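You operate a simulated robot arm through the tools that you are given. There is no shell and no other tool. Be economical: measure what you need, move in short steps, check, and stop when the job is done.

Carry out the task below with a simulated two-armed robot. There is one attempt and no reset: what you move stays moved.

TASK
Clamp the tall green swivel in the cord vice and screw its loose tip home.
Fine: stand it in the gap, jaw up to it, yellow knob locked before you turn the tip. Set down upright: tall green swivel.

It is judged by the outcome, as a careful person would: the job done as asked, and still so three seconds after it is handed in. It fails if anything else is knocked over, pushed out of place, dropped, spilled or broken.

THE ROBOT
Two 7-joint arms with fingered hands on one trunk, on a base that drives. Base frame: it is fixed to the floor where the robot stands at the start and does not move with it; the origin is under the middle of the robot, x ahead of it, y to its left, z up; the surface under the hand at the start is at about z = 930. Readings come in mm, degrees, newtons and seconds.
The left shoulder is at the start at [60, 126, 1330], the right one opposite. With the tool pointing down near the work surface each hand reaches from about 100 to 700 mm from the robot's upright axis, wherever it stands, measured 20 degrees to its own side. Places, roughly: cord vice [600, 100, 1000]; gap of the cord vice [600, 100, 900]; jaw of the cord vice [500, 100, 1000]; yellow knob of the cord vice [600, 0, 1000]. Payload 2.5 kg a hand.
The TCP of each hand is the grasp point between the finger pads, 30 mm short of the fingertips. In the tool frame z runs along the fingers and y along their closing line. The gripper opens to 104 mm. The gripper's body begins 35 mm behind the TCP. The gripper is a hand of 5 fingers: y runs from the thumb to the fingers, the wrist lies at [-15, -104, -178] in the tool frame.
Orientation is told as [roll, pitch, yaw] about the base's x, y, z axes, in that order, counted from this pose: with the fingers straight down and the wrist toward the robot, the tool's x, y and z point along [0, 1, 0], [1, 0, 0] and [0, 0, -1] of the base frame.

THE INTERFACE
- The arms move only by the tool send_rows. It takes "left_deltas", "right_deltas" or both (then of equal length, played together; a hand with none holds still); each is a list of rows, each an object of numbers (a shift or turn left out is 0): "x", "y", "z": the shift along the tool's x, y, z in m; "rx", "ry", "rz": the turn, a rotation vector about the tool's x, y, z in degrees. In form: [{"x": .., "y": .., "z": .., "rx": .., "ry": .., "rz": ..}, ...]. A call has 1 to 12 rows; each row is the pose to reach, as a shift and turn from the pose commanded when the call began, along the tool's axes at that moment. Rows are played at 5 a second. More than 50 mm and 8.6 degrees between two rows, and nothing of the call is played. A pose out of reach is approached as far as the arm can. The call stops where the force on the tool passes 40 N (or 10 N more than at its start, if that is more) or the arm is blocked; 0.2 s more then pass. In this call time passes only in rows, and 0.2 s behind the last. The reply holds the time, the measured pose of the TCP, the force on the tool along the base axes, the opening and the grip force, in the units named above and with some noise, with the torque about the TCP (base axes, N m) and any sound that the robot's microphone picked up, and new pictures: "pictures" is both (left out), scene, wrist or none (wrist: the cameras of the hands that moved).
- Cameras (640 x 400 px; columns grow to the right, rows downward): "scene" is now at [126.2, 9.5, 1534.5]; the picture's right is [0.13, -0.99, 0.00], its down [-0.60, -0.08, -0.79] and it looks along [0.79, 0.10, -0.61] (base axes); focal length 250 px, centre (320, 200). "left" rides on the left gripper at [-80, -78, -141] in its tool frame; the picture's right is [-0.78, -0.30, 0.56], its down [0.53, -0.78, 0.33] and it looks along [0.33, 0.56, 0.76] (tool axes); focal length 247 px, centre (320, 200). "right" rides on the right gripper at [80, -78, -141] in its tool frame; the picture's right is [-0.78, 0.30, -0.56], its down [-0.53, -0.78, 0.33] and it looks along [-0.33, 0.56, 0.76] (tool axes); focal length 247 px, centre (320, 200).
- move_column(by): slides the trunk up (or, below 0, down) by that many mm; the arms and the scene camera ride with it, the base frame stays. It gives what a move gives, with no picture.
- roll_base(legs): drives the robot by 1 to 6 legs, each [ahead, left, turn to the left] in mm, mm and degrees, along the robot's own axes; the way and the turn of a leg run together, so that a leg with both is an arc; at most 1500 mm and 180 degrees a leg. The arms and the cameras ride along, it lands a little off, and it stops where it bumps. It gives what a move gives, and a new picture of the scene camera.
- set_fingers(index, middle, ring, little, thumb_bend, thumb_turn, hand): sets how far each is bent, from 0 (flat) to 1 (curled in); at 0.3 the hand is open as for a grip, at 0.7 the pads meet at the TCP. One left out holds its place. A second passes; each finger stops where it meets its share of the squeeze, and holds until it gets a number again. It is the only way to open and close the hand. It gives what a move gives, with no picture; readings hold the bend of each and the force on index, middle, ring, little, thumb and palm. thumb_turn goes from beside the hand (0) to across from the fingers (1), as for a grip.
- pan_tilt(pan, tilt): turns the head with the scene camera to pan (to the left, within 86 degrees either way) and tilt (down, from -29 to 69), counted from straight ahead of the robot. It gives what a move gives, and a new picture of the scene camera.
- pixel_to_xyz(camera, pixels): for up to 12 pixels [column, row] of the newest picture of that camera ("zoom" is the newest enlarged one), the place [x, y, z] in the base frame of the surface seen there, good to about 3 mm. It takes no simulated time.
- inspect(camera, box): a new picture of the part [left, top, right, bottom] of that camera's present view, enlarged. It takes no simulated time.
- job_done(): hands the job in; it is judged then, once.

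Work in short steps. Measure before you move; look again where a grasp or a placing could have gone wrong, and mend it. You have 80 turns and 260 pictures in all, those below and enlarged ones among them. Open the grippers and draw the arms clear of the work before you hand the job in, unless the task says otherwise; then end with one line.

The tools are called after "Request:" as a command line: name --argument value ..., lists and objects as JSON in quotes. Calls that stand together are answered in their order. send_rows: Moves the arms, as the interface text tells. Its arguments: {"type":"object","properties":{"left_deltas":{"type":"array"},"right_deltas":{"type":"array"},"pictures":{"type":"string","enum":["both","scene","wrist","none"]}},"required":[]} The other tools are called the same way: move_column (by) slides the trunk up or down; set_fingers (index, middle, ring, little, thumb_bend, thumb_turn, hand) moves the fingers one by one; roll_base (legs) drives the base; pan_tilt (pan, tilt) turns the head that bears the scene camera; pixel_to_xyz (camera, pixels) gives the place of the surface under pixels of a picture; inspect (camera, box) takes an enlarged picture of a part of a camera's view; job_done () hands the job in.

At the start:

```text
time: 0.0
left_eef_pos: [488.4, 237.1, 1288.3]
left_tcp_rot: [-0.1, 0.0, 0.0]
left_contact_force: [-0.5, 0.0, -0.2]
left_ft_torque: [0.0, 0.01, -0.03]
left_finger_gap: 103.4
left_grip_force: 0.1
left_shape: jaw
left_bend: [0.3, 0.3, 0.3, 0.3, 0.3, 0.98]
left_finger forces: [0.0, 0.0, 0.1, 0.1, 0.1, 0.0]
right_eef_pos: [513.1, -194.8, 1334.3]
right_tcp_rot: [0.1, 0.0, 0.0]
right_contact_force: [-0.5, -0.1, -0.4]
right_ft_torque: [-0.03, -0.05, -0.01]
right_finger_gap: 103.5
right_grip_force: 0.0
right_shape: jaw
right_bend: [0.3, 0.3, 0.3, 0.3, 0.3, 0.98]
right_finger forces: [0.0, 0.1, 0.0, 0.0, 0.0, 0.1]
trunk travel left (down, up): [-725.0, 215.0]
robot x, y, heading: [1.4, -3.5, -0.1]
head pan, tilt: [7.6, 37.5]
```

scene: 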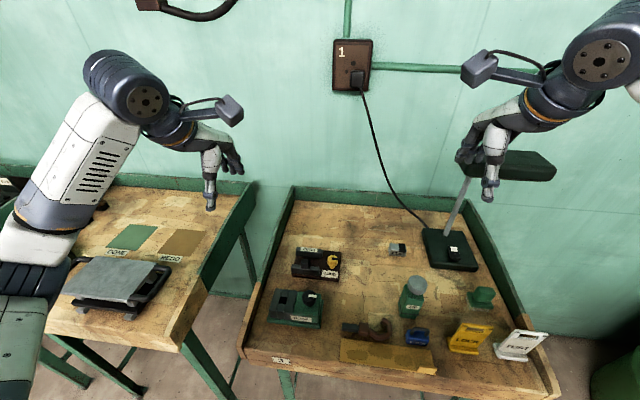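
right: 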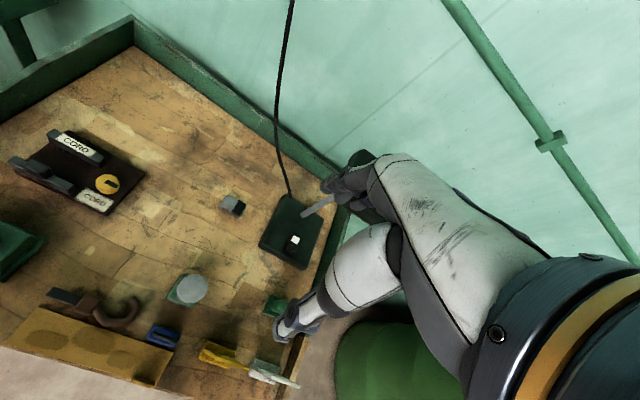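
left: 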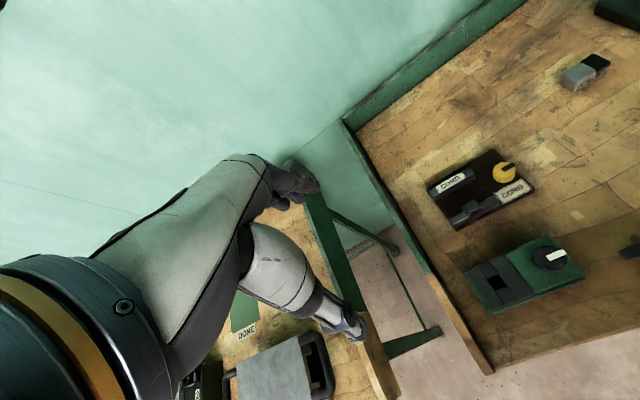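

The scene shows a vice labelled CORD at about (315,263), and a green bottle-like object at (412,297) with a smaller green one at (482,297). I enlarge these.

Request:
inspect --camera "scene" --box '[260, 230, 380, 330]'

Request:
inspect --camera "scene" --box '[380, 230, 550, 370]'

Request:
inspect --camera "right" --box '[0, 110, 320, 390]'

Request:
pixel_to_xyz --camera "scene" --pixels '[[416, 284], [410, 303], [482, 293], [397, 248], [333, 261], [310, 250], [317, 265], [300, 270], [330, 275], [360, 270], [418, 335], [450, 250]]'

```text
4.00 times, centred on (320, 280) of scene
```

zoom: 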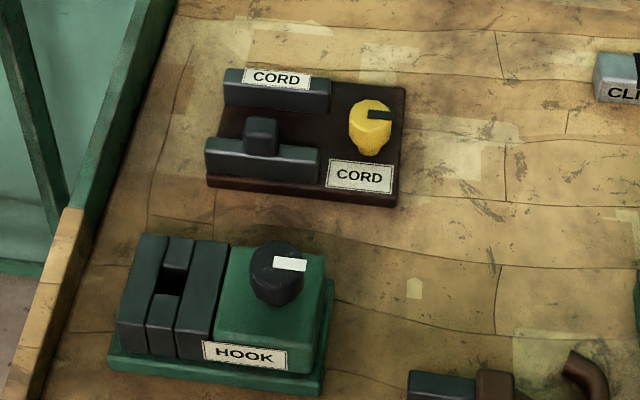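

```text
2.86 times, centred on (465, 300) of scene
```

zoom: 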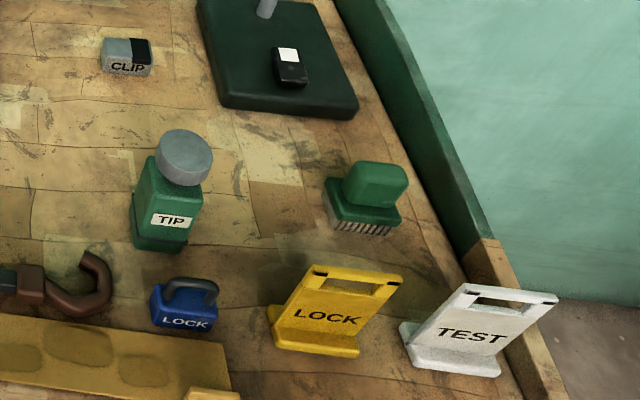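

```text
1.43 times, centred on (160, 250) of right
```

zoom: 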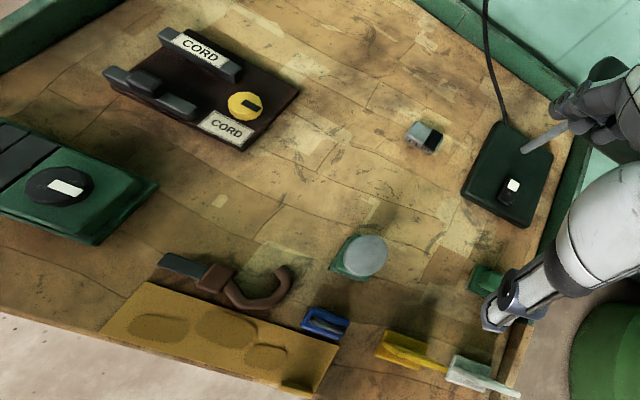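

```text
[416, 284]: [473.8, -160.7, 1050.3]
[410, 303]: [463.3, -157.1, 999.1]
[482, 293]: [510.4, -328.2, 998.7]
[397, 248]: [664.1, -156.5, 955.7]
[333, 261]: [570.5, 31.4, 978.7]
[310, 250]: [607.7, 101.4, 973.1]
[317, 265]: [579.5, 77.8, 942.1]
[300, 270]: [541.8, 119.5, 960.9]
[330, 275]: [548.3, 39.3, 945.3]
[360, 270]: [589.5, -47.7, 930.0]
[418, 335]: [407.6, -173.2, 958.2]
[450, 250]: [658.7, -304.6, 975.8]
```

Swivel is near (470,-160) with a grey tip on top at z≈1050. Next I measure it and the vice in detail with enlarged views.

Request:
inspect --camera "scene" --box '[390, 265, 438, 325]'

Request:
pixel_to_xyz --camera "scene" --pixels '[[414, 279], [409, 286], [424, 286], [416, 290], [413, 296], [402, 294], [422, 298], [405, 310], [419, 310], [402, 315], [419, 317], [411, 313]]'

Request:
inspect --camera "scene" --box '[290, 240, 346, 285]'

Request:
pixel_to_xyz --camera "zoom" --pixels '[[110, 50], [330, 70], [110, 100], [320, 140], [300, 170], [170, 130], [200, 150], [70, 190], [280, 210], [430, 115], [430, 80], [490, 75]]'

```text
6.67 times, centred on (414, 295) of scene
```

zoom: 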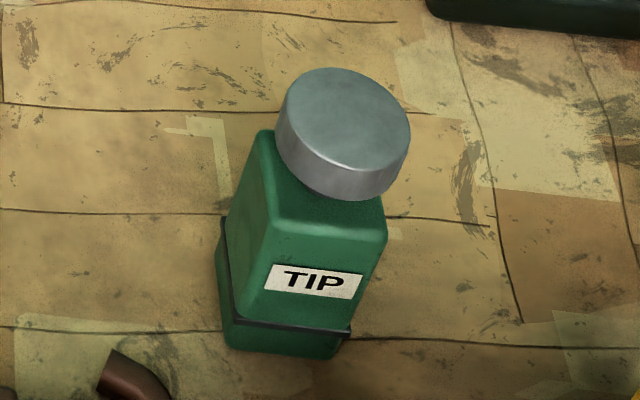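

```text
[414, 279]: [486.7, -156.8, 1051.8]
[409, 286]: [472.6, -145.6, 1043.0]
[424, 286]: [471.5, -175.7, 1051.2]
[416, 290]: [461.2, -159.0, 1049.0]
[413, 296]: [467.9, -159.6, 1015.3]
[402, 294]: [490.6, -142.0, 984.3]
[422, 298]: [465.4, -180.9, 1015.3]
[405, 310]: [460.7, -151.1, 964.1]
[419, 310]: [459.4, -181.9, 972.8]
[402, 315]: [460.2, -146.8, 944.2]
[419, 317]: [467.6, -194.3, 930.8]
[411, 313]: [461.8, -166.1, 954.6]
```

```text
8.89 times, centred on (318, 262) of scene
```

zoom: 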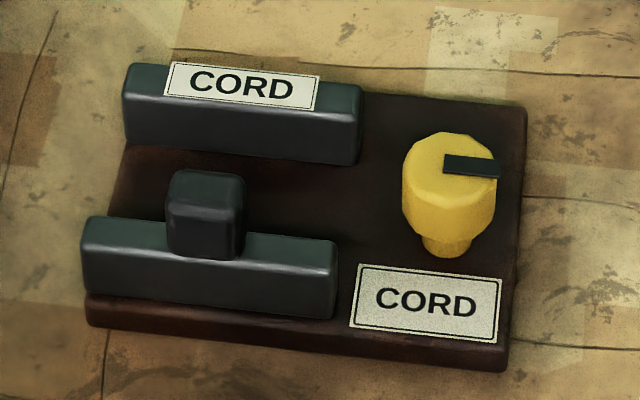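

```text
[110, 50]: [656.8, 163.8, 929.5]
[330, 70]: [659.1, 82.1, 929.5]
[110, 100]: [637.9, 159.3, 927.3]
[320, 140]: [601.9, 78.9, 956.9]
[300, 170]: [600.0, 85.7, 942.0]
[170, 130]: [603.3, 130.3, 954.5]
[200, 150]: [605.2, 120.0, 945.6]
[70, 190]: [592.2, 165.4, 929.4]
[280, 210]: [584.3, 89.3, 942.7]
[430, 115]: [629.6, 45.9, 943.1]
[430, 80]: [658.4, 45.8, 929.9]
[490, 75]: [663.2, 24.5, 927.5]
```

The fixed jaw's face is at x≈602, base plate top at z≈942. I now measure the moving jaw, handle block, and the knob.

Request:
pixel_to_xyz --camera "zoom" --pixels '[[100, 235], [300, 250], [320, 275], [250, 240], [205, 180], [205, 215], [200, 245], [240, 190], [430, 165], [430, 205], [470, 166], [445, 247]]'

Request:
pixel_to_xyz --camera "zoom" --pixels '[[130, 70], [135, 100], [350, 90], [355, 110], [340, 310], [85, 280], [410, 165], [490, 180], [450, 135], [450, 195], [175, 185], [90, 315]]'

Request:
inspect --camera "left" --box '[400, 120, 600, 280]'

```text
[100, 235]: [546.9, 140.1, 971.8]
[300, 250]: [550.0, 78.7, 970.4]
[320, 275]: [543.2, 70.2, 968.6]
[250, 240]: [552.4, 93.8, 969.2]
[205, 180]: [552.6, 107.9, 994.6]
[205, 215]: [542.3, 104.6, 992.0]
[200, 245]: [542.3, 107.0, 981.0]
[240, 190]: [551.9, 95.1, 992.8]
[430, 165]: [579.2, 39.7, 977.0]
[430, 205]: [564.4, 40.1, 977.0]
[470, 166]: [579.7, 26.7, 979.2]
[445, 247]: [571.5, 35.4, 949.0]
```

```text
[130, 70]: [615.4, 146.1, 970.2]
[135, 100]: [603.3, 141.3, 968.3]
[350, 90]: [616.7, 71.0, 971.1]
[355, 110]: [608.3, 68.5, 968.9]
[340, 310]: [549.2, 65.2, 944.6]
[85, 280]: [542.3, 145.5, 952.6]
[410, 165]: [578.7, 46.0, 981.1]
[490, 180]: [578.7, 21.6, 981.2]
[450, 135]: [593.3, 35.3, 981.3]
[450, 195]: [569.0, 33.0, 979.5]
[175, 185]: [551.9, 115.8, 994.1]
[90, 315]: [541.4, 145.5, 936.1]
```

```text
2.50 times, centred on (500, 200) of left
```

zoom: 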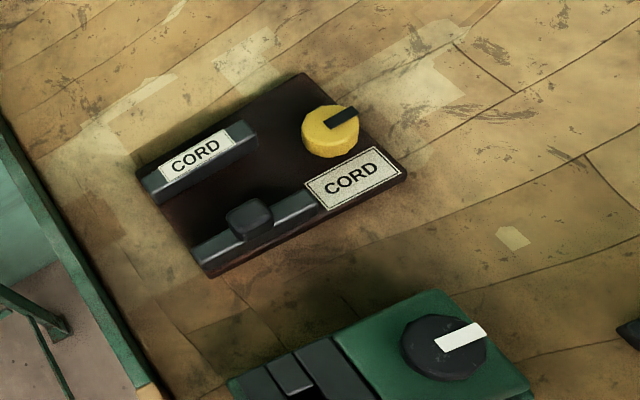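

Vice: moving jaw x≈542–558, fixed face x≈602, jaw tops z≈971, handle block to z≈994, knob centre ≈(579,33) top 981. Now I get the tip disc's centre precisely.

Request:
pixel_to_xyz --camera "scene" --pixels '[[418, 276], [418, 282], [418, 289], [410, 281], [426, 283], [417, 293], [405, 297], [403, 288], [422, 303], [408, 300], [423, 312], [401, 309]]'

Request:
inspect --camera "right" --box '[140, 250, 240, 320]'

Request:
pixel_to_xyz --camera "right" --pixels '[[192, 276], [205, 290], [192, 302], [180, 290], [170, 295], [192, 289]]'

```text
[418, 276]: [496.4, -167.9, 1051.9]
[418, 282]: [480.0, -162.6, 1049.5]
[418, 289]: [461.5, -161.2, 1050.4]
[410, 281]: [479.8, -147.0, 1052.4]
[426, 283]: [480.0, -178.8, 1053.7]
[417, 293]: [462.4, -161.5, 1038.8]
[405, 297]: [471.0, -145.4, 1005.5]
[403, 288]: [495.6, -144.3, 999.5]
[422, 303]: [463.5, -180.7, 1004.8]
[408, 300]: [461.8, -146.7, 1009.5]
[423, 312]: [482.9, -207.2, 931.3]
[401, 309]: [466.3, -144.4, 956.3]
```

```text
5.71 times, centred on (190, 285) of right
```

zoom: 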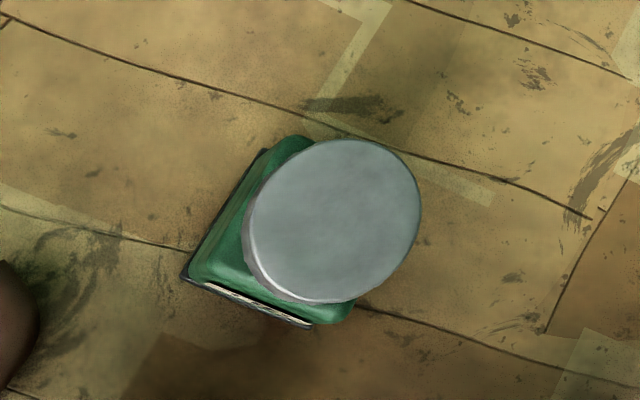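

```text
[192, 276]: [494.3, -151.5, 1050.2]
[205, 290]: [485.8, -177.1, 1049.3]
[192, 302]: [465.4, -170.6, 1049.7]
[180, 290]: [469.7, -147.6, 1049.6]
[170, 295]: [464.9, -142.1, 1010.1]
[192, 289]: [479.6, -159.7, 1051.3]
```

Tip centre (479.5,−162.5), diameter ≈36; body ≈38 square to z≈1012. I bring the open right hand above it, to z=1110.

Request:
send_rows --right_deltas '[{"x": 0.016, "y": -0.017, "z": 0.03}, {"x": 0.0323, "y": -0.0336, "z": 0.07}, {"x": 0.0323, "y": -0.0336, "z": 0.11}, {"x": 0.0323, "y": -0.0336, "z": 0.15}, {"x": 0.0323, "y": -0.0336, "z": 0.19}, {"x": 0.0323, "y": -0.0336, "z": 0.224}, {"x": 0.0323, "y": -0.0336, "z": 0.224}]'

```text
time: 1.6
left_eef_pos: [487.3, 239.3, 1288.6]
left_tcp_rot: [0.0, 0.0, 0.0]
left_contact_force: [-0.3, -0.3, 0.9]
left_ft_torque: [-0.01, -0.04, 0.01]
left_finger_gap: 103.6
left_grip_force: 0.1
left_shape: jaw
left_bend: [0.3, 0.3, 0.3, 0.3, 0.3, 0.98]
left_finger forces: [0.0, 0.1, 0.0, 0.0, 0.0, 0.0]
right_eef_pos: [479.1, -163.4, 1108.5]
right_tcp_rot: [0.0, 0.0, -0.1]
right_contact_force: [0.3, -0.2, -0.9]
right_ft_torque: [0.02, 0.05, -0.02]
right_finger_gap: 103.6
right_grip_force: 0.2
right_shape: jaw
right_bend: [0.3, 0.3, 0.3, 0.3, 0.3, 0.98]
right_finger forces: [0.1, 0.0, 0.0, 0.0, 0.0, 0.1]
trunk travel left (down, up): [-725.0, 215.0]
robot x, y, heading: [-3.0, -1.3, 0.2]
head pan, tilt: [7.6, 37.5]
```

scene: 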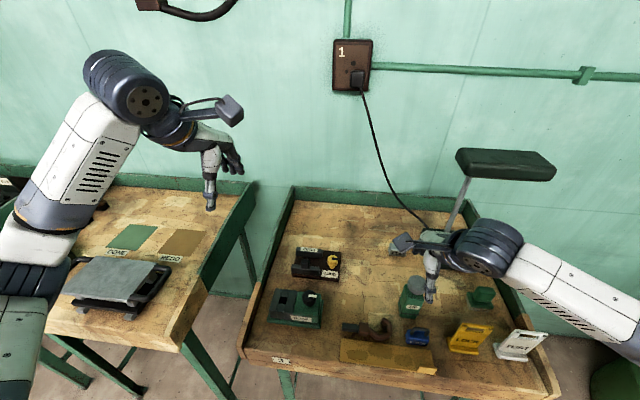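
right: 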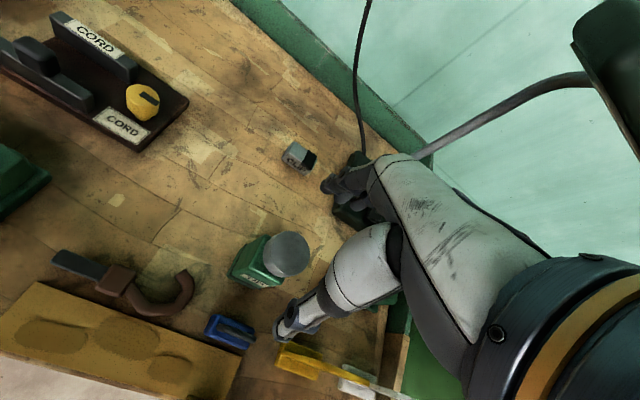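

Hand is above swivel, with thumb on robot side and fingers beyond. I descend to TCP z≈1024 (fingertips ≈994) and check.

Request:
send_rows --right_deltas '[{"z": 0.02, "x": 0.001}, {"z": 0.04, "x": 0.001}, {"z": 0.06, "x": 0.001}, {"z": 0.075, "x": 0.001}, {"z": 0.084, "x": 0.001}, {"z": 0.084, "x": 0.001}]'

Request:
inspect --camera "scene" --box '[380, 230, 480, 330]'

```text
time: 3.0
left_eef_pos: [488.7, 238.8, 1289.2]
left_tcp_rot: [-0.1, 0.1, 0.0]
left_contact_force: [-0.8, 0.0, -0.1]
left_ft_torque: [0.0, -0.02, 0.01]
left_finger_gap: 103.7
left_grip_force: 0.0
left_shape: jaw
left_bend: [0.3, 0.3, 0.3, 0.3, 0.3, 0.98]
left_finger forces: [0.1, 0.0, 0.0, 0.0, 0.1, 0.0]
right_eef_pos: [478.0, -162.1, 1026.1]
right_tcp_rot: [0.1, 0.0, 0.0]
right_contact_force: [0.3, -0.1, -0.2]
right_ft_torque: [-0.02, -0.02, 0.02]
right_finger_gap: 103.9
right_grip_force: 0.2
right_shape: jaw
right_bend: [0.3, 0.3, 0.3, 0.3, 0.3, 0.98]
right_finger forces: [0.0, 0.1, 0.0, 0.1, 0.1, 0.0]
trunk travel left (down, up): [-725.0, 215.0]
robot x, y, heading: [0.4, -1.8, 0.0]
head pan, tilt: [7.6, 37.5]
```

scene: 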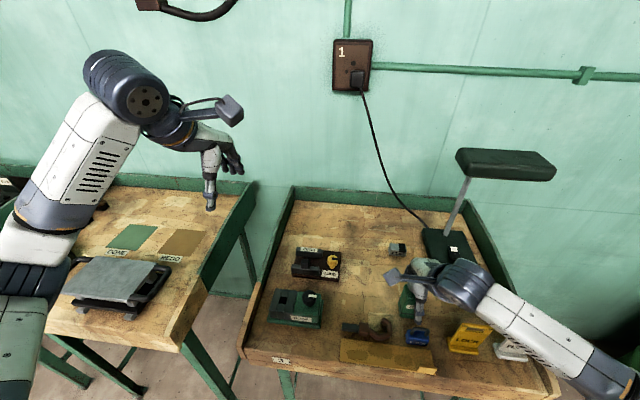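
right: 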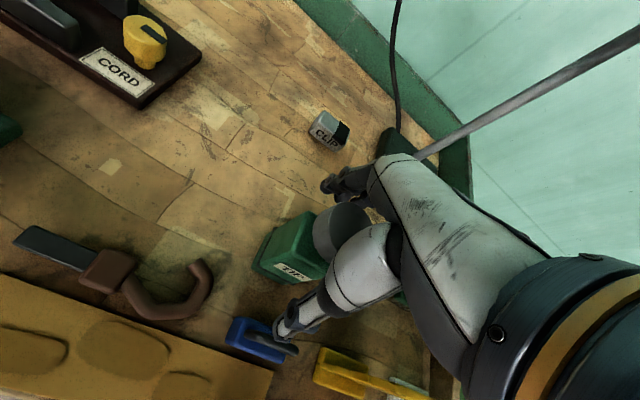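

```text
4.00 times, centred on (430, 280) of scene
```

zoom: 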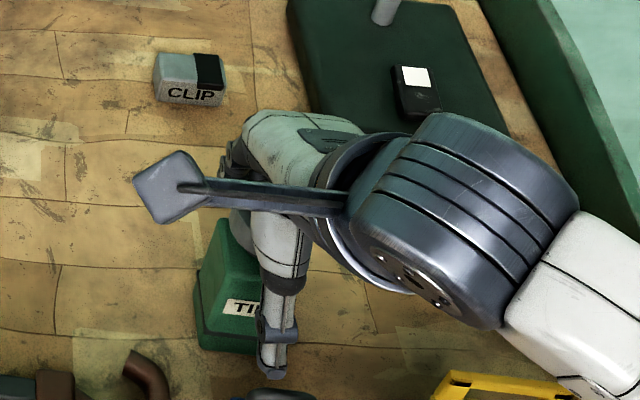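

The hand straddles the tip/body top. I close all fingers and thumb.

Request:
set_fingers --hand "right" --index 0.7 --middle 0.7 --ring 0.7 --little 0.7 --thumb_bend 0.7

Request:
inspect --camera "right" --box '[200, 130, 440, 370]'

```text
time: 4.0
left_eef_pos: [486.6, 238.8, 1289.2]
left_tcp_rot: [0.1, 0.0, 0.0]
left_contact_force: [0.8, 0.0, 0.0]
left_ft_torque: [0.05, 0.01, -0.05]
left_finger_gap: 103.4
left_grip_force: 0.0
left_shape: jaw
left_bend: [0.3, 0.3, 0.3, 0.3, 0.3, 0.98]
left_finger forces: [0.0, 0.1, 0.0, 0.0, 0.0, 0.0]
right_eef_pos: [479.4, -161.8, 1025.1]
right_tcp_rot: [0.0, -0.1, 0.0]
right_contact_force: [-0.1, -0.3, -0.6]
right_ft_torque: [-0.07, 0.0, 0.04]
right_finger_gap: 35.0
right_grip_force: 14.4
right_shape: fingers
right_bend: [0.59, 0.62, 0.7, 0.7, 0.57, 0.96]
right_finger forces: [7.2, 6.9, 0.0, 0.0, 13.7, 0.0]
trunk travel left (down, up): [-725.0, 215.0]
robot x, y, heading: [-0.2, -0.9, 0.1]
head pan, tilt: [7.6, 37.5]
```

```text
1.67 times, centred on (320, 250) of right
```

zoom: 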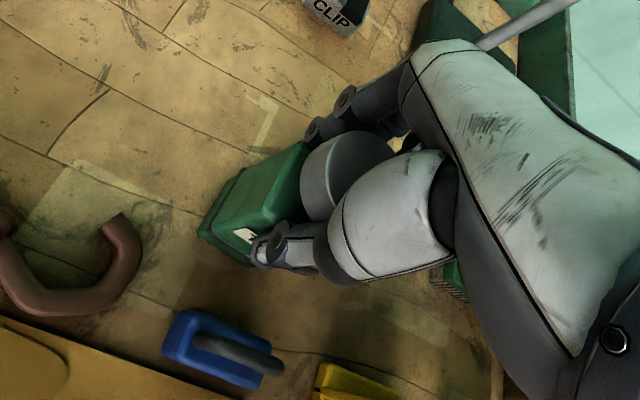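

Index, middle and thumb hold at a 35 mm gap. I lift 30 mm gently and look whether the body comes along.

Request:
send_rows --right_deltas '[{"z": -0.008}, {"z": -0.016}, {"z": -0.03}, {"z": -0.03}]' --pictures "none"

Request:
inspect --camera "right" --box '[200, 130, 440, 370]'

Request:
inspect --camera "scene" --box '[380, 250, 460, 330]'

```text
time: 5.0
left_eef_pos: [488.5, 238.8, 1288.7]
left_tcp_rot: [0.0, 0.0, 0.0]
left_contact_force: [-0.5, -1.6, 0.4]
left_ft_torque: [0.0, 0.03, -0.02]
left_finger_gap: 103.6
left_grip_force: 0.0
left_shape: jaw
left_bend: [0.3, 0.3, 0.3, 0.3, 0.3, 0.98]
left_finger forces: [0.0, 0.0, 0.1, 0.0, 0.0, 0.0]
right_eef_pos: [480.3, -162.9, 1054.9]
right_tcp_rot: [0.1, 0.1, 0.1]
right_contact_force: [-0.2, -0.3, -1.4]
right_ft_torque: [-0.01, -0.02, 0.04]
right_finger_gap: 35.0
right_grip_force: 13.3
right_shape: fingers
right_bend: [0.59, 0.63, 0.7, 0.7, 0.57, 0.96]
right_finger forces: [7.2, 6.4, 0.1, 0.0, 13.7, 0.0]
trunk travel left (down, up): [-725.0, 215.0]
robot x, y, heading: [1.4, 0.0, 0.0]
head pan, tilt: [7.6, 37.5]
```

```text
1.67 times, centred on (320, 250) of right
```

zoom: 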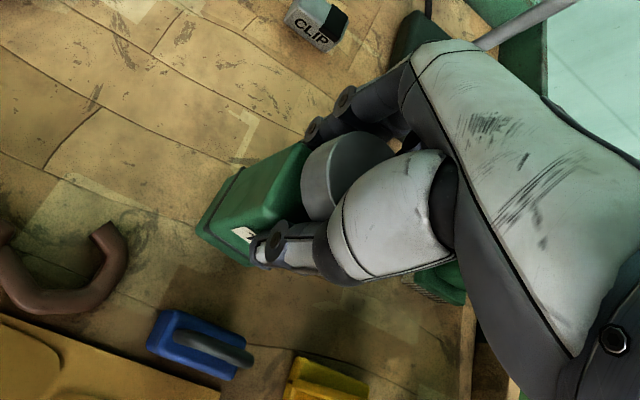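

```text
5.00 times, centred on (420, 290) of scene
```

zoom: 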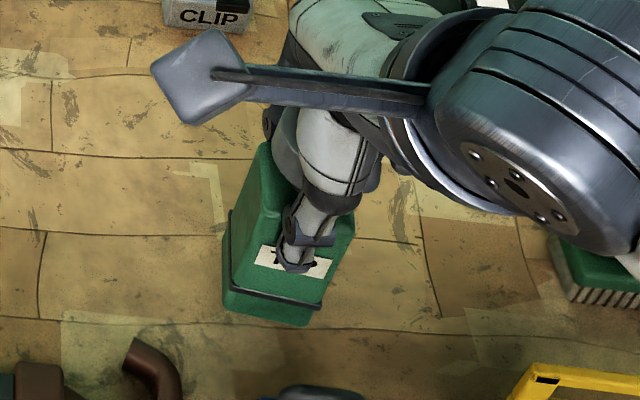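

The swivel hangs square and level in the grip. I raise it to TCP z≈1130 and carry it towards a point just above the vice.

Request:
send_rows --right_deltas '[{"z": -0.04}, {"z": -0.075}, {"x": 0.045, "y": 0.015, "z": -0.075}, {"x": 0.085, "y": 0.03, "z": -0.075}, {"x": 0.125, "y": 0.045, "z": -0.075}, {"x": 0.165, "y": 0.06, "z": -0.075}, {"x": 0.205, "y": 0.075, "z": -0.075}, {"x": 0.24, "y": 0.09, "z": -0.075}, {"x": 0.27, "y": 0.1, "z": -0.075}, {"x": 0.27, "y": 0.1, "z": -0.075}]'

Request:
inspect --camera "left" --box '[400, 100, 600, 280]'

Request:
inspect --camera "scene" --box '[270, 200, 390, 300]'

```text
time: 7.2
left_eef_pos: [487.1, 237.6, 1288.9]
left_tcp_rot: [0.0, 0.0, 0.1]
left_contact_force: [-0.1, 0.1, 0.2]
left_ft_torque: [0.0, -0.01, -0.01]
left_finger_gap: 103.5
left_grip_force: 0.1
left_shape: jaw
left_bend: [0.3, 0.3, 0.3, 0.3, 0.3, 0.98]
left_finger forces: [0.1, 0.1, 0.0, 0.1, 0.1, 0.0]
right_eef_pos: [580.0, 106.2, 1131.7]
right_tcp_rot: [0.0, 0.0, 0.0]
right_contact_force: [0.3, -0.8, -2.2]
right_ft_torque: [-0.02, -0.01, -0.01]
right_finger_gap: 34.6
right_grip_force: 13.1
right_shape: fingers
right_bend: [0.6, 0.63, 0.7, 0.7, 0.57, 0.95]
right_finger forces: [7.2, 6.2, 0.0, 0.0, 13.3, 0.1]
trunk travel left (down, up): [-725.0, 215.0]
robot x, y, heading: [1.4, -2.6, -0.0]
head pan, tilt: [7.6, 37.5]
```

scene: 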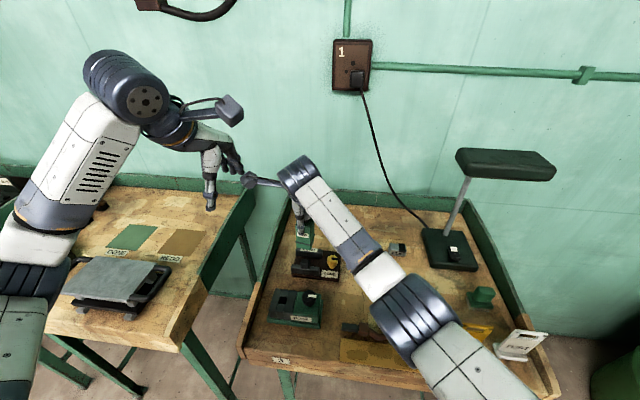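
right: 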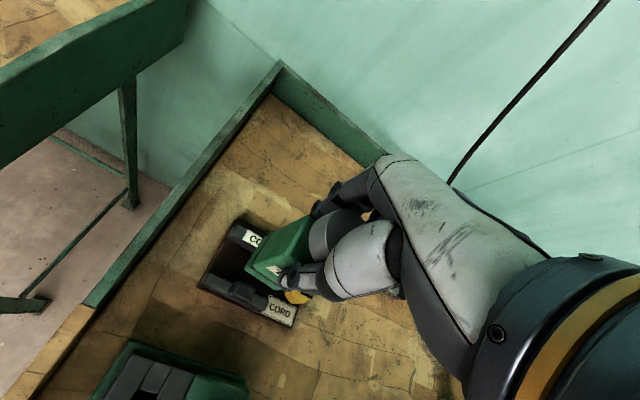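

```text
2.22 times, centred on (500, 190) of left
```

zoom: 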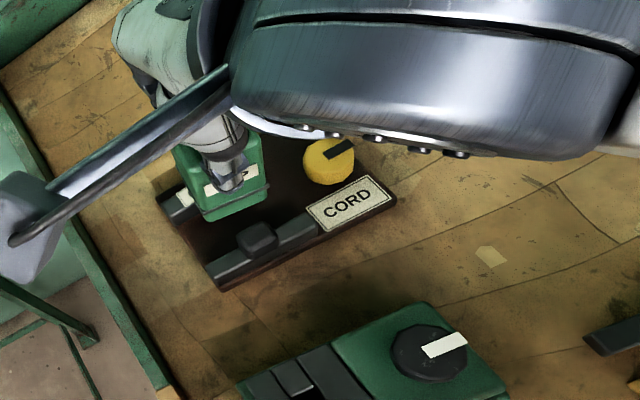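

```text
4.00 times, centred on (330, 250) of scene
```

zoom: 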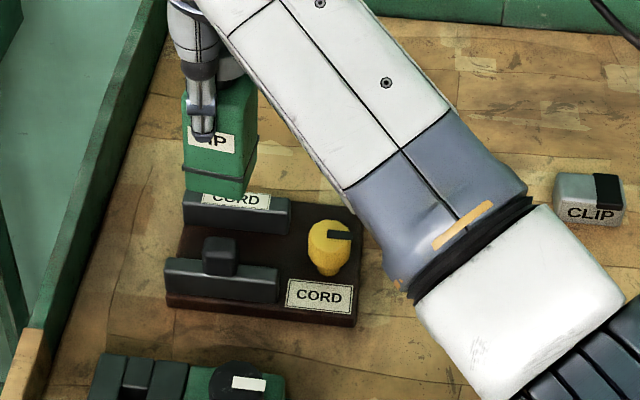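

Swivel hangs above the gap. I measure the moving jaw's inner top edge and the swivel's lower end.

Request:
pixel_to_xyz --camera "zoom" --pixels '[[262, 276], [262, 272], [262, 269], [262, 266], [262, 263], [190, 268], [190, 264], [190, 261], [240, 227], [190, 220], [200, 190], [240, 192]]'

Request:
inspect --camera "left" --box '[440, 140, 540, 240]'

Request:
pixel_to_xyz --camera "left" --pixels '[[485, 220], [488, 218], [492, 216], [530, 204], [526, 200], [528, 199], [512, 205], [515, 198], [480, 197], [495, 194]]'

```text
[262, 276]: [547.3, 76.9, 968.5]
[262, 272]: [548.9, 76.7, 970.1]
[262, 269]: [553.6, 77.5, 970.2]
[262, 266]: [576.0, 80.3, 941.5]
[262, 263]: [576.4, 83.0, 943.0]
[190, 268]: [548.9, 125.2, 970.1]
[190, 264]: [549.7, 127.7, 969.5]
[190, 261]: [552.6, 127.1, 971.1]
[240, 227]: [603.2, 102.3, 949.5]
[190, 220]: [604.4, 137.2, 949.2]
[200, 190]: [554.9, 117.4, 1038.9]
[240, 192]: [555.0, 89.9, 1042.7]
```

```text
4.00 times, centred on (490, 190) of left
```

zoom: 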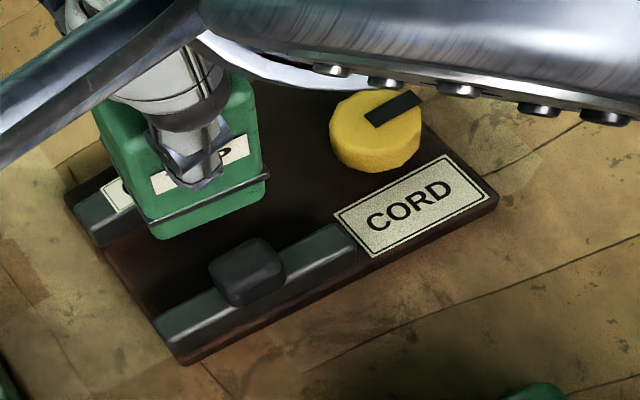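

```text
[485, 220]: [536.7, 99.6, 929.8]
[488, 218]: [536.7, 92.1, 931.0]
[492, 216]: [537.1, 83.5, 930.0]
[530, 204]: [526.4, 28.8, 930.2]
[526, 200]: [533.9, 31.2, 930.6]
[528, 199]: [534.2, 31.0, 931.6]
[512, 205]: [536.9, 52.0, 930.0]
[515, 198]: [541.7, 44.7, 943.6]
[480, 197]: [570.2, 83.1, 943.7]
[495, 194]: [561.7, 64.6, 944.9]
```

The swivel's lower front reads x≈555, 25 mm from TCP centre; it may be tilted. I check the front face at several heights.

Request:
inspect --camera "scene" --box '[290, 210, 350, 260]'

Request:
pixel_to_xyz --camera "zoom" --pixels '[[110, 220], [200, 225], [110, 190], [200, 195], [110, 160], [205, 165], [65, 170], [65, 150], [200, 100], [110, 210], [70, 200], [230, 215]]'

```text
8.00 times, centred on (320, 235) of scene
```

zoom: 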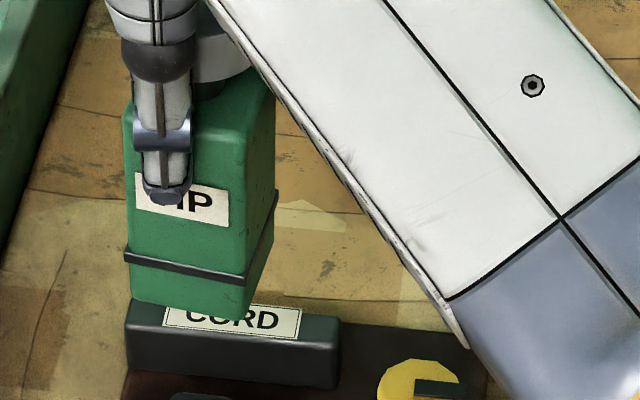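

```text
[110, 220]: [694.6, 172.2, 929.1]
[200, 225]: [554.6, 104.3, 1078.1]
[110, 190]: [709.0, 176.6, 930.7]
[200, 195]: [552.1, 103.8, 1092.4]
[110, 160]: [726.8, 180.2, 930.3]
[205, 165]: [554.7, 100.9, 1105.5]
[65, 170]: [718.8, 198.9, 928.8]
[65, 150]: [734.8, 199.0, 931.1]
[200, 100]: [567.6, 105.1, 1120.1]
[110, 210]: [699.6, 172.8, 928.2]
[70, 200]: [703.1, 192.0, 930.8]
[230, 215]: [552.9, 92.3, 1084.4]
```

Front face is vertical at x≈554, so no tilt. I check the side face's extent in x and the tip's place to find the true centre.

Request:
pixel_to_xyz --camera "zoom" --pixels '[[265, 115], [258, 150], [270, 150], [272, 200], [262, 250], [252, 280], [248, 250], [245, 200], [220, 60], [235, 55], [135, 120], [140, 280]]'

Request:
inspect --camera "right" --box '[190, 180, 350, 330]'

Request:
pixel_to_xyz --camera "zoom" --pixels '[[250, 250], [300, 270], [400, 190], [430, 160], [480, 170], [520, 240], [250, 370], [330, 390], [240, 225], [470, 250], [440, 280], [170, 330]]'

```text
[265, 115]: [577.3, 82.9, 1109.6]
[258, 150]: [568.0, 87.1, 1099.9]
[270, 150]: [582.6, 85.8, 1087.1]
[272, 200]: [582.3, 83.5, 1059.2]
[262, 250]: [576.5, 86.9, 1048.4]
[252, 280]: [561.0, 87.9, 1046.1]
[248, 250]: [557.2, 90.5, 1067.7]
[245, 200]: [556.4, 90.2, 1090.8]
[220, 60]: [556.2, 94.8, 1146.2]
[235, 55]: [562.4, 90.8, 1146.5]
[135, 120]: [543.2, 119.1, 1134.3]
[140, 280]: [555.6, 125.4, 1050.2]
```

```text
2.67 times, centred on (270, 255) of right
```

zoom: 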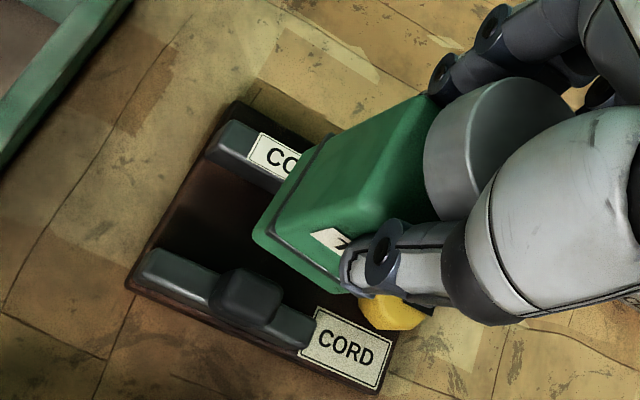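

```text
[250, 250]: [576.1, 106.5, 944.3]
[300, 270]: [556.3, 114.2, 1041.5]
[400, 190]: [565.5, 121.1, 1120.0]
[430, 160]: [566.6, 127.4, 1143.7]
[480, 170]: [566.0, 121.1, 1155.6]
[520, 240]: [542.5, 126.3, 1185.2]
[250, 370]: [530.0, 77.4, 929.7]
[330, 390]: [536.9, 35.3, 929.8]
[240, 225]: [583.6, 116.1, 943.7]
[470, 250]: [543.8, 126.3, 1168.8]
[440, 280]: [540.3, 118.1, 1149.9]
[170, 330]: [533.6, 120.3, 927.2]
```

The swivel sits about 6 mm toward the thumb (front 554, so centre ≈573.5); the gap is 556–602. I shift +6 mm in x and lower until the bottom is just above the jaws.

Request:
send_rows --right_deltas '[{"y": 0.006}, {"y": 0.006, "z": 0.02}, {"y": 0.006, "z": 0.04}, {"y": 0.006, "z": 0.052}, {"y": 0.006, "z": 0.052}]'

Request:
inspect --camera "right" --box '[190, 180, 350, 330]'

Request:
inspect --camera "left" --box '[440, 140, 540, 240]'

Request:
inspect --camera "scene" --box '[285, 220, 345, 280]'

Request:
pixel_to_xyz --camera "zoom" --pixels '[[140, 200], [200, 205], [140, 230], [200, 240], [220, 150], [200, 270], [140, 260], [250, 260], [160, 340], [240, 330]]'

```text
time: 8.4
left_eef_pos: [487.2, 238.0, 1287.7]
left_tcp_rot: [0.1, 0.0, 0.0]
left_contact_force: [-0.5, 0.1, 0.3]
left_ft_torque: [0.0, 0.0, -0.03]
left_finger_gap: 103.8
left_grip_force: 0.0
left_shape: jaw
left_bend: [0.3, 0.3, 0.3, 0.3, 0.3, 0.98]
left_finger forces: [0.1, 0.0, 0.1, 0.1, 0.0, 0.0]
right_eef_pos: [585.5, 108.6, 1078.2]
right_tcp_rot: [0.0, 0.2, 0.0]
right_contact_force: [0.4, 0.5, -1.6]
right_ft_torque: [-0.01, -0.02, -0.01]
right_finger_gap: 34.7
right_grip_force: 12.9
right_shape: fingers
right_bend: [0.6, 0.63, 0.7, 0.7, 0.57, 0.95]
right_finger forces: [7.2, 6.0, 0.1, 0.0, 13.3, 0.1]
trunk travel left (down, up): [-725.0, 215.0]
robot x, y, heading: [-3.5, -0.6, -0.2]
head pan, tilt: [7.6, 37.5]
```

scene: 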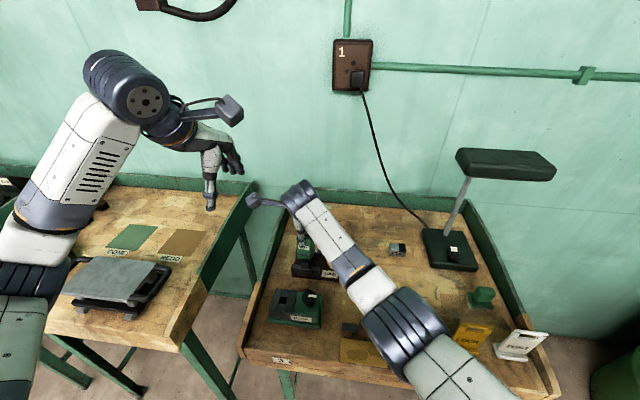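
right: 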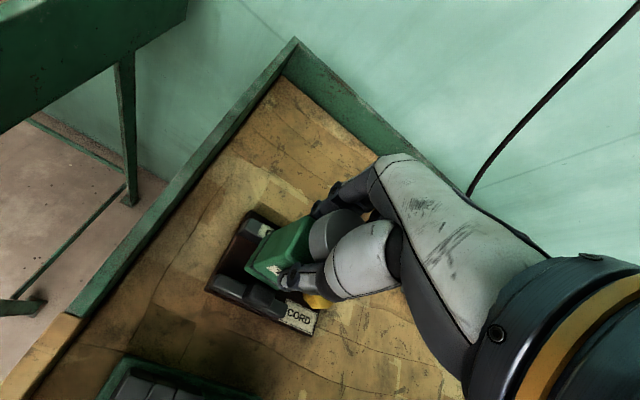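

```text
2.67 times, centred on (270, 255) of right
```

zoom: 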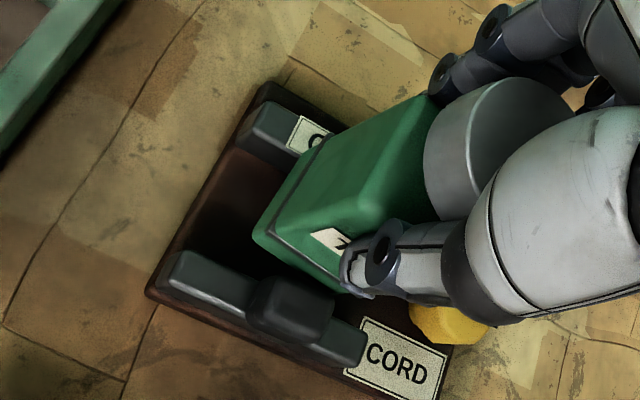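

```text
4.00 times, centred on (490, 190) of left
```

zoom: 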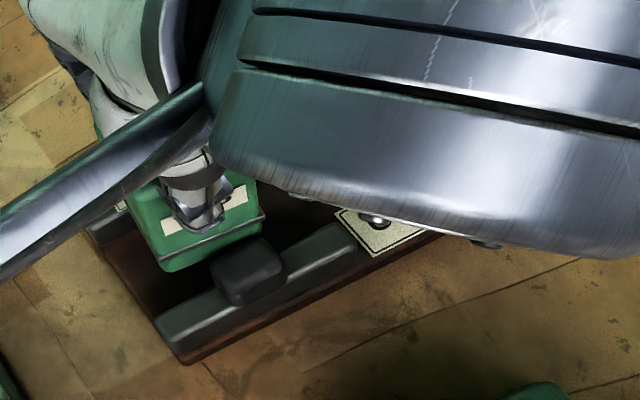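

```text
6.67 times, centred on (315, 250) of scene
```

zoom: 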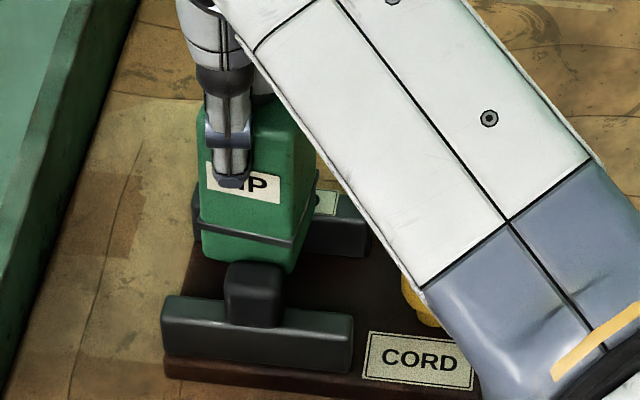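

```text
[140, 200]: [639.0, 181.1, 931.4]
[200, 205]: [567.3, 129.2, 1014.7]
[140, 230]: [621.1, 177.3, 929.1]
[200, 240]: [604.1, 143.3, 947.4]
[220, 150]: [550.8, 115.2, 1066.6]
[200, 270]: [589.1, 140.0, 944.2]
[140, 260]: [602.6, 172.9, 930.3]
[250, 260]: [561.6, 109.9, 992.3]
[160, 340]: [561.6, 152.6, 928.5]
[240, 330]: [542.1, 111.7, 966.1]
```

Front of base now at x≈561.6 and the back ≈600 vs. fixed jaw 602; I shift back 1.5 mm and lower 35 mm into the gap.

Request:
send_rows --right_deltas '[{"y": -0.0015, "z": 0.002}, {"y": -0.0015, "z": 0.01}, {"y": -0.0015, "z": 0.018}, {"y": -0.0015, "z": 0.026}, {"y": -0.0015, "z": 0.034}, {"y": -0.0015, "z": 0.036}]' --pictures "none"

Request:
inspect --camera "scene" --box '[285, 220, 345, 280]'

Request:
inspect --camera "right" --box '[190, 180, 350, 330]'

```text
time: 9.8
left_eef_pos: [486.1, 238.6, 1289.1]
left_tcp_rot: [0.0, -0.1, 0.0]
left_contact_force: [-0.5, 0.0, 0.1]
left_ft_torque: [0.0, 0.04, 0.01]
left_finger_gap: 103.7
left_grip_force: 0.0
left_shape: jaw
left_bend: [0.3, 0.3, 0.3, 0.3, 0.3, 0.98]
left_finger forces: [0.0, 0.0, 0.0, 0.0, 0.0, 0.1]
right_eef_pos: [589.7, 96.2, 1045.3]
right_tcp_rot: [-0.4, -0.5, -1.0]
right_contact_force: [-2.0, 0.3, -1.1]
right_ft_torque: [-0.02, 0.13, 0.01]
right_finger_gap: 35.0
right_grip_force: 12.5
right_shape: fingers
right_bend: [0.61, 0.64, 0.7, 0.7, 0.57, 0.96]
right_finger forces: [6.6, 5.5, 0.2, 0.0, 13.7, 0.0]
trunk travel left (down, up): [-725.0, 215.0]
robot x, y, heading: [-1.9, 4.0, -0.0]
head pan, tilt: [7.6, 37.5]
```

```text
6.67 times, centred on (315, 250) of scene
```

zoom: 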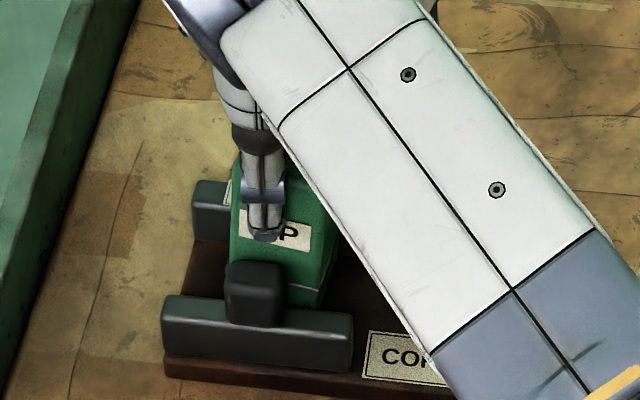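

```text
2.67 times, centred on (270, 255) of right
```

zoom: 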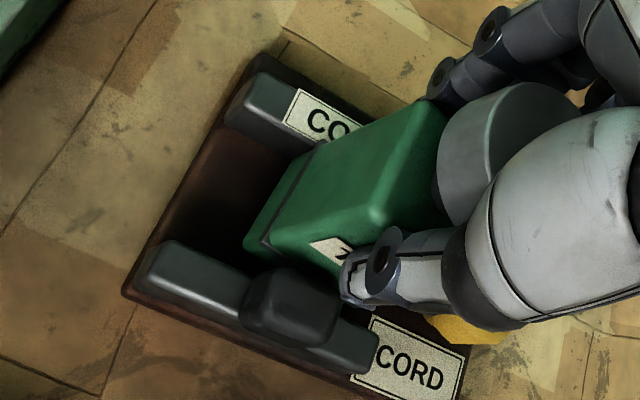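

The arm hit its reach limit (TCP y=96, x=590 rather than the commanded spot). I lift back out, move the hand right, then drive the base left to come closer.

Request:
send_rows --right_deltas '[{"z": -0.01, "y": -0.003}, {"z": -0.03, "y": -0.003}, {"z": -0.05, "y": -0.003}, {"z": -0.075, "y": -0.003}, {"z": -0.09, "y": -0.003}, {"x": -0.04, "y": -0.02, "z": -0.09}, {"x": -0.08, "y": -0.04, "z": -0.09}, {"x": -0.12, "y": -0.05, "z": -0.09}, {"x": -0.16, "y": -0.05, "z": -0.09}, {"x": -0.18, "y": -0.05, "z": -0.09}, {"x": -0.18, "y": -0.05, "z": -0.09}]' --pictures "scene"

Request:
inspect --camera "right" --box '[190, 180, 350, 330]'

```text
time: 12.2
left_eef_pos: [486.5, 238.7, 1289.4]
left_tcp_rot: [0.0, -0.1, 0.0]
left_contact_force: [0.4, 0.2, 0.0]
left_ft_torque: [-0.03, -0.01, 0.01]
left_finger_gap: 103.3
left_grip_force: 0.1
left_shape: jaw
left_bend: [0.3, 0.3, 0.3, 0.3, 0.3, 0.98]
left_finger forces: [0.0, 0.0, 0.0, 0.0, 0.1, 0.1]
right_eef_pos: [533.1, -73.7, 1132.6]
right_tcp_rot: [0.0, 0.2, 0.0]
right_contact_force: [-0.6, 0.6, -1.5]
right_ft_torque: [-0.01, -0.03, -0.01]
right_finger_gap: 34.9
right_grip_force: 12.8
right_shape: fingers
right_bend: [0.6, 0.64, 0.7, 0.7, 0.57, 0.95]
right_finger forces: [7.2, 5.8, 0.0, 0.1, 12.9, 0.1]
trunk travel left (down, up): [-725.0, 215.0]
robot x, y, heading: [0.2, 1.4, -0.3]
head pan, tilt: [7.6, 37.5]
```

scene: 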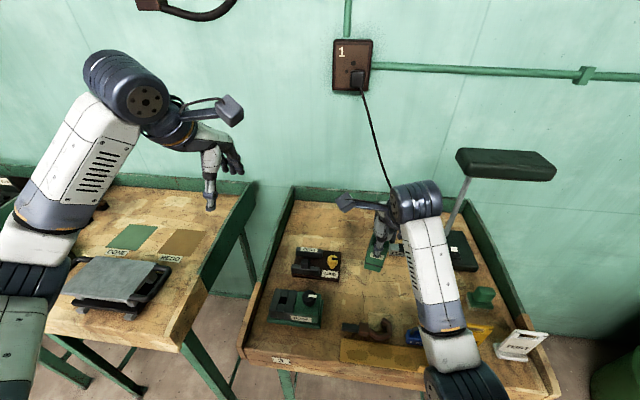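

```text
2.67 times, centred on (270, 255) of right
```

zoom: 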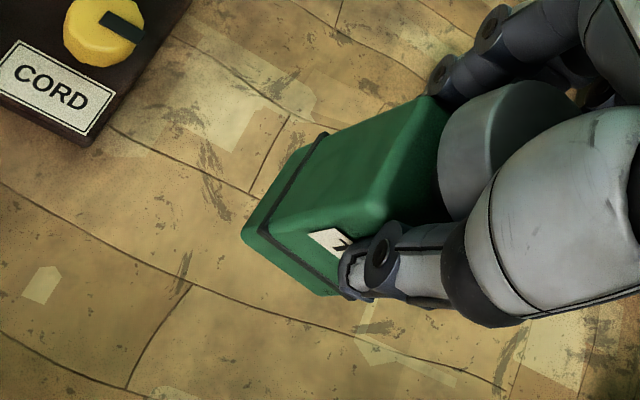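

The swivel is clear at z≈1132. I drive 200 mm left so the right arm faces the vice comfortably.

Request:
roll_base --legs '[[0, 200, 0]]'

Request:
inspect --camera "scene" --box '[300, 190, 480, 330]'

```text
time: 13.8
left_eef_pos: [487.8, 441.6, 1288.3]
left_tcp_rot: [0.0, 0.0, 0.1]
left_contact_force: [-0.3, 0.9, -0.8]
left_ft_torque: [-0.04, 0.01, -0.01]
left_finger_gap: 103.5
left_grip_force: 0.0
left_shape: jaw
left_bend: [0.3, 0.3, 0.3, 0.3, 0.3, 0.98]
left_finger forces: [0.0, 0.0, 0.1, 0.0, 0.1, 0.0]
right_eef_pos: [534.4, 131.5, 1132.7]
right_tcp_rot: [0.1, 0.1, 0.0]
right_contact_force: [-0.1, 0.0, -2.3]
right_ft_torque: [0.0, -0.01, 0.0]
right_finger_gap: 34.8
right_grip_force: 13.1
right_shape: fingers
right_bend: [0.6, 0.64, 0.7, 0.7, 0.57, 0.95]
right_finger forces: [7.1, 5.7, 0.1, 0.1, 13.0, 0.0]
trunk travel left (down, up): [-725.0, 215.0]
robot x, y, heading: [1.8, 201.0, -0.0]
head pan, tilt: [7.6, 37.5]
```

scene: 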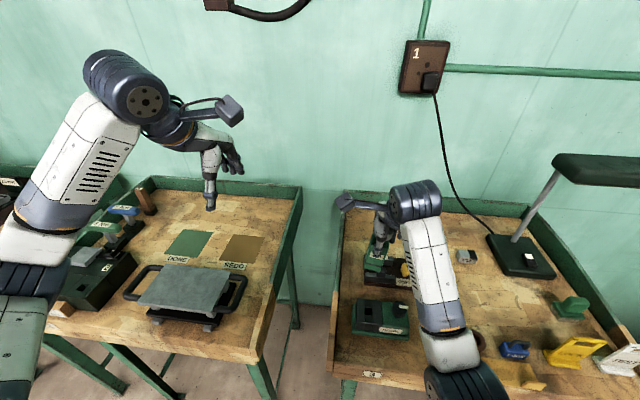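

```text
2.86 times, centred on (390, 260) of scene
```

zoom: 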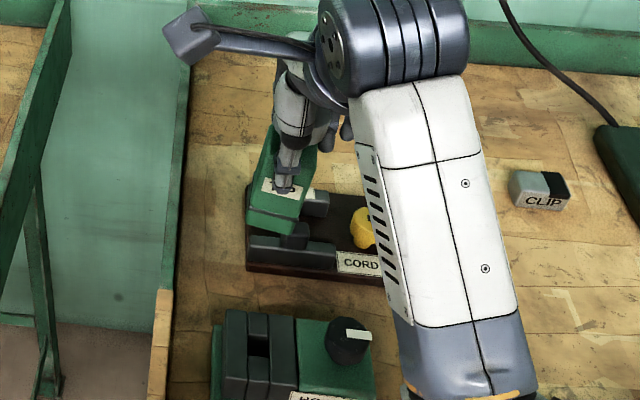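

Now I check the swivel's tilt in the hand after that contact.

Request:
inspect --camera "scene" --box '[362, 220, 402, 280]'

Request:
pixel_to_xyz --camera "scene" --pixels '[[372, 267], [380, 269], [374, 258], [384, 259], [376, 248], [384, 262], [386, 250], [371, 262], [377, 240], [388, 246], [381, 265], [375, 265]]'

```text
6.67 times, centred on (382, 250) of scene
```

zoom: 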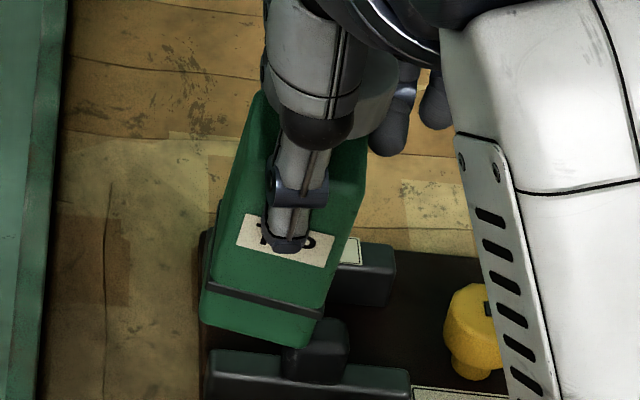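

```text
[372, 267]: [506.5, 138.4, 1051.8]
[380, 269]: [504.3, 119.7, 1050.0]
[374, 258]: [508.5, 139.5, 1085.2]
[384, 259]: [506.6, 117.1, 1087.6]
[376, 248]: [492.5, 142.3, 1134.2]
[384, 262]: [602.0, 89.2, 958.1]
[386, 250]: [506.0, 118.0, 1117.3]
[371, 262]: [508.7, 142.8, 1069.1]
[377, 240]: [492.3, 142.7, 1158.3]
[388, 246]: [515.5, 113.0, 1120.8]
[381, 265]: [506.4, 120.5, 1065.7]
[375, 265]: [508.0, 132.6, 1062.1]
```

Front face is vertical; I check for yaw along the face and its width with more points.

Request:
pixel_to_xyz --camera "zoom" --pixels '[[218, 260], [240, 268], [262, 275], [285, 282], [310, 290], [212, 310], [240, 320], [270, 328], [300, 337], [345, 225], [345, 260], [352, 180]]'

Request:
inspect --camera "right" --box '[190, 180, 350, 330]'

Request:
pixel_to_xyz --camera "zoom" --pixels '[[290, 175], [320, 180], [350, 150], [390, 120], [280, 220], [320, 200], [350, 190], [410, 140], [280, 260], [300, 240], [320, 265], [340, 220]]'

```text
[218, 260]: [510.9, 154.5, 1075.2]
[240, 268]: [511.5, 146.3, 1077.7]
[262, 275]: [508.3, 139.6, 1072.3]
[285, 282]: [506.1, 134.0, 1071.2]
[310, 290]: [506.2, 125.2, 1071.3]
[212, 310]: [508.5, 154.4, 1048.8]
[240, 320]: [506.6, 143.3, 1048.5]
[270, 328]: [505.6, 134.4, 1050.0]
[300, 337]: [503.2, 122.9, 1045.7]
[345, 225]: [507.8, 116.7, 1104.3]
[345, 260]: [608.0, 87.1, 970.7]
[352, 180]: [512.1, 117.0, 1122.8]
```

```text
2.67 times, centred on (270, 255) of right
```

zoom: 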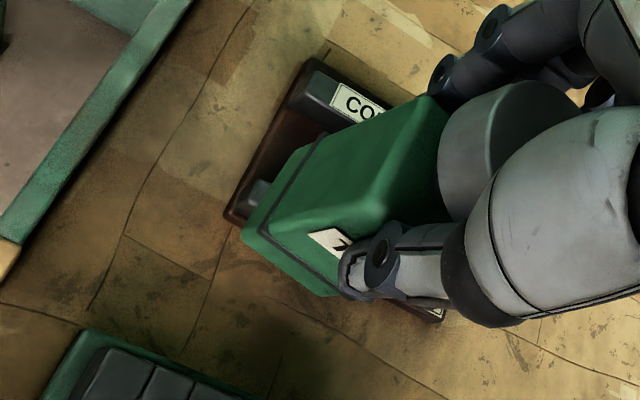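

```text
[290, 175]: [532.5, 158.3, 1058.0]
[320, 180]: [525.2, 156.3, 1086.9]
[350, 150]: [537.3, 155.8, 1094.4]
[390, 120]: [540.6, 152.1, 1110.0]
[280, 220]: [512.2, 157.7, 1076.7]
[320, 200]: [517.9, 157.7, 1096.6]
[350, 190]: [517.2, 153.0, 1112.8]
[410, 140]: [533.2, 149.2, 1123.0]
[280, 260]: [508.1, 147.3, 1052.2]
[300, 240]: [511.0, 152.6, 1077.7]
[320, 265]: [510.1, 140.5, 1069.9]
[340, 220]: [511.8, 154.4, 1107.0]
```

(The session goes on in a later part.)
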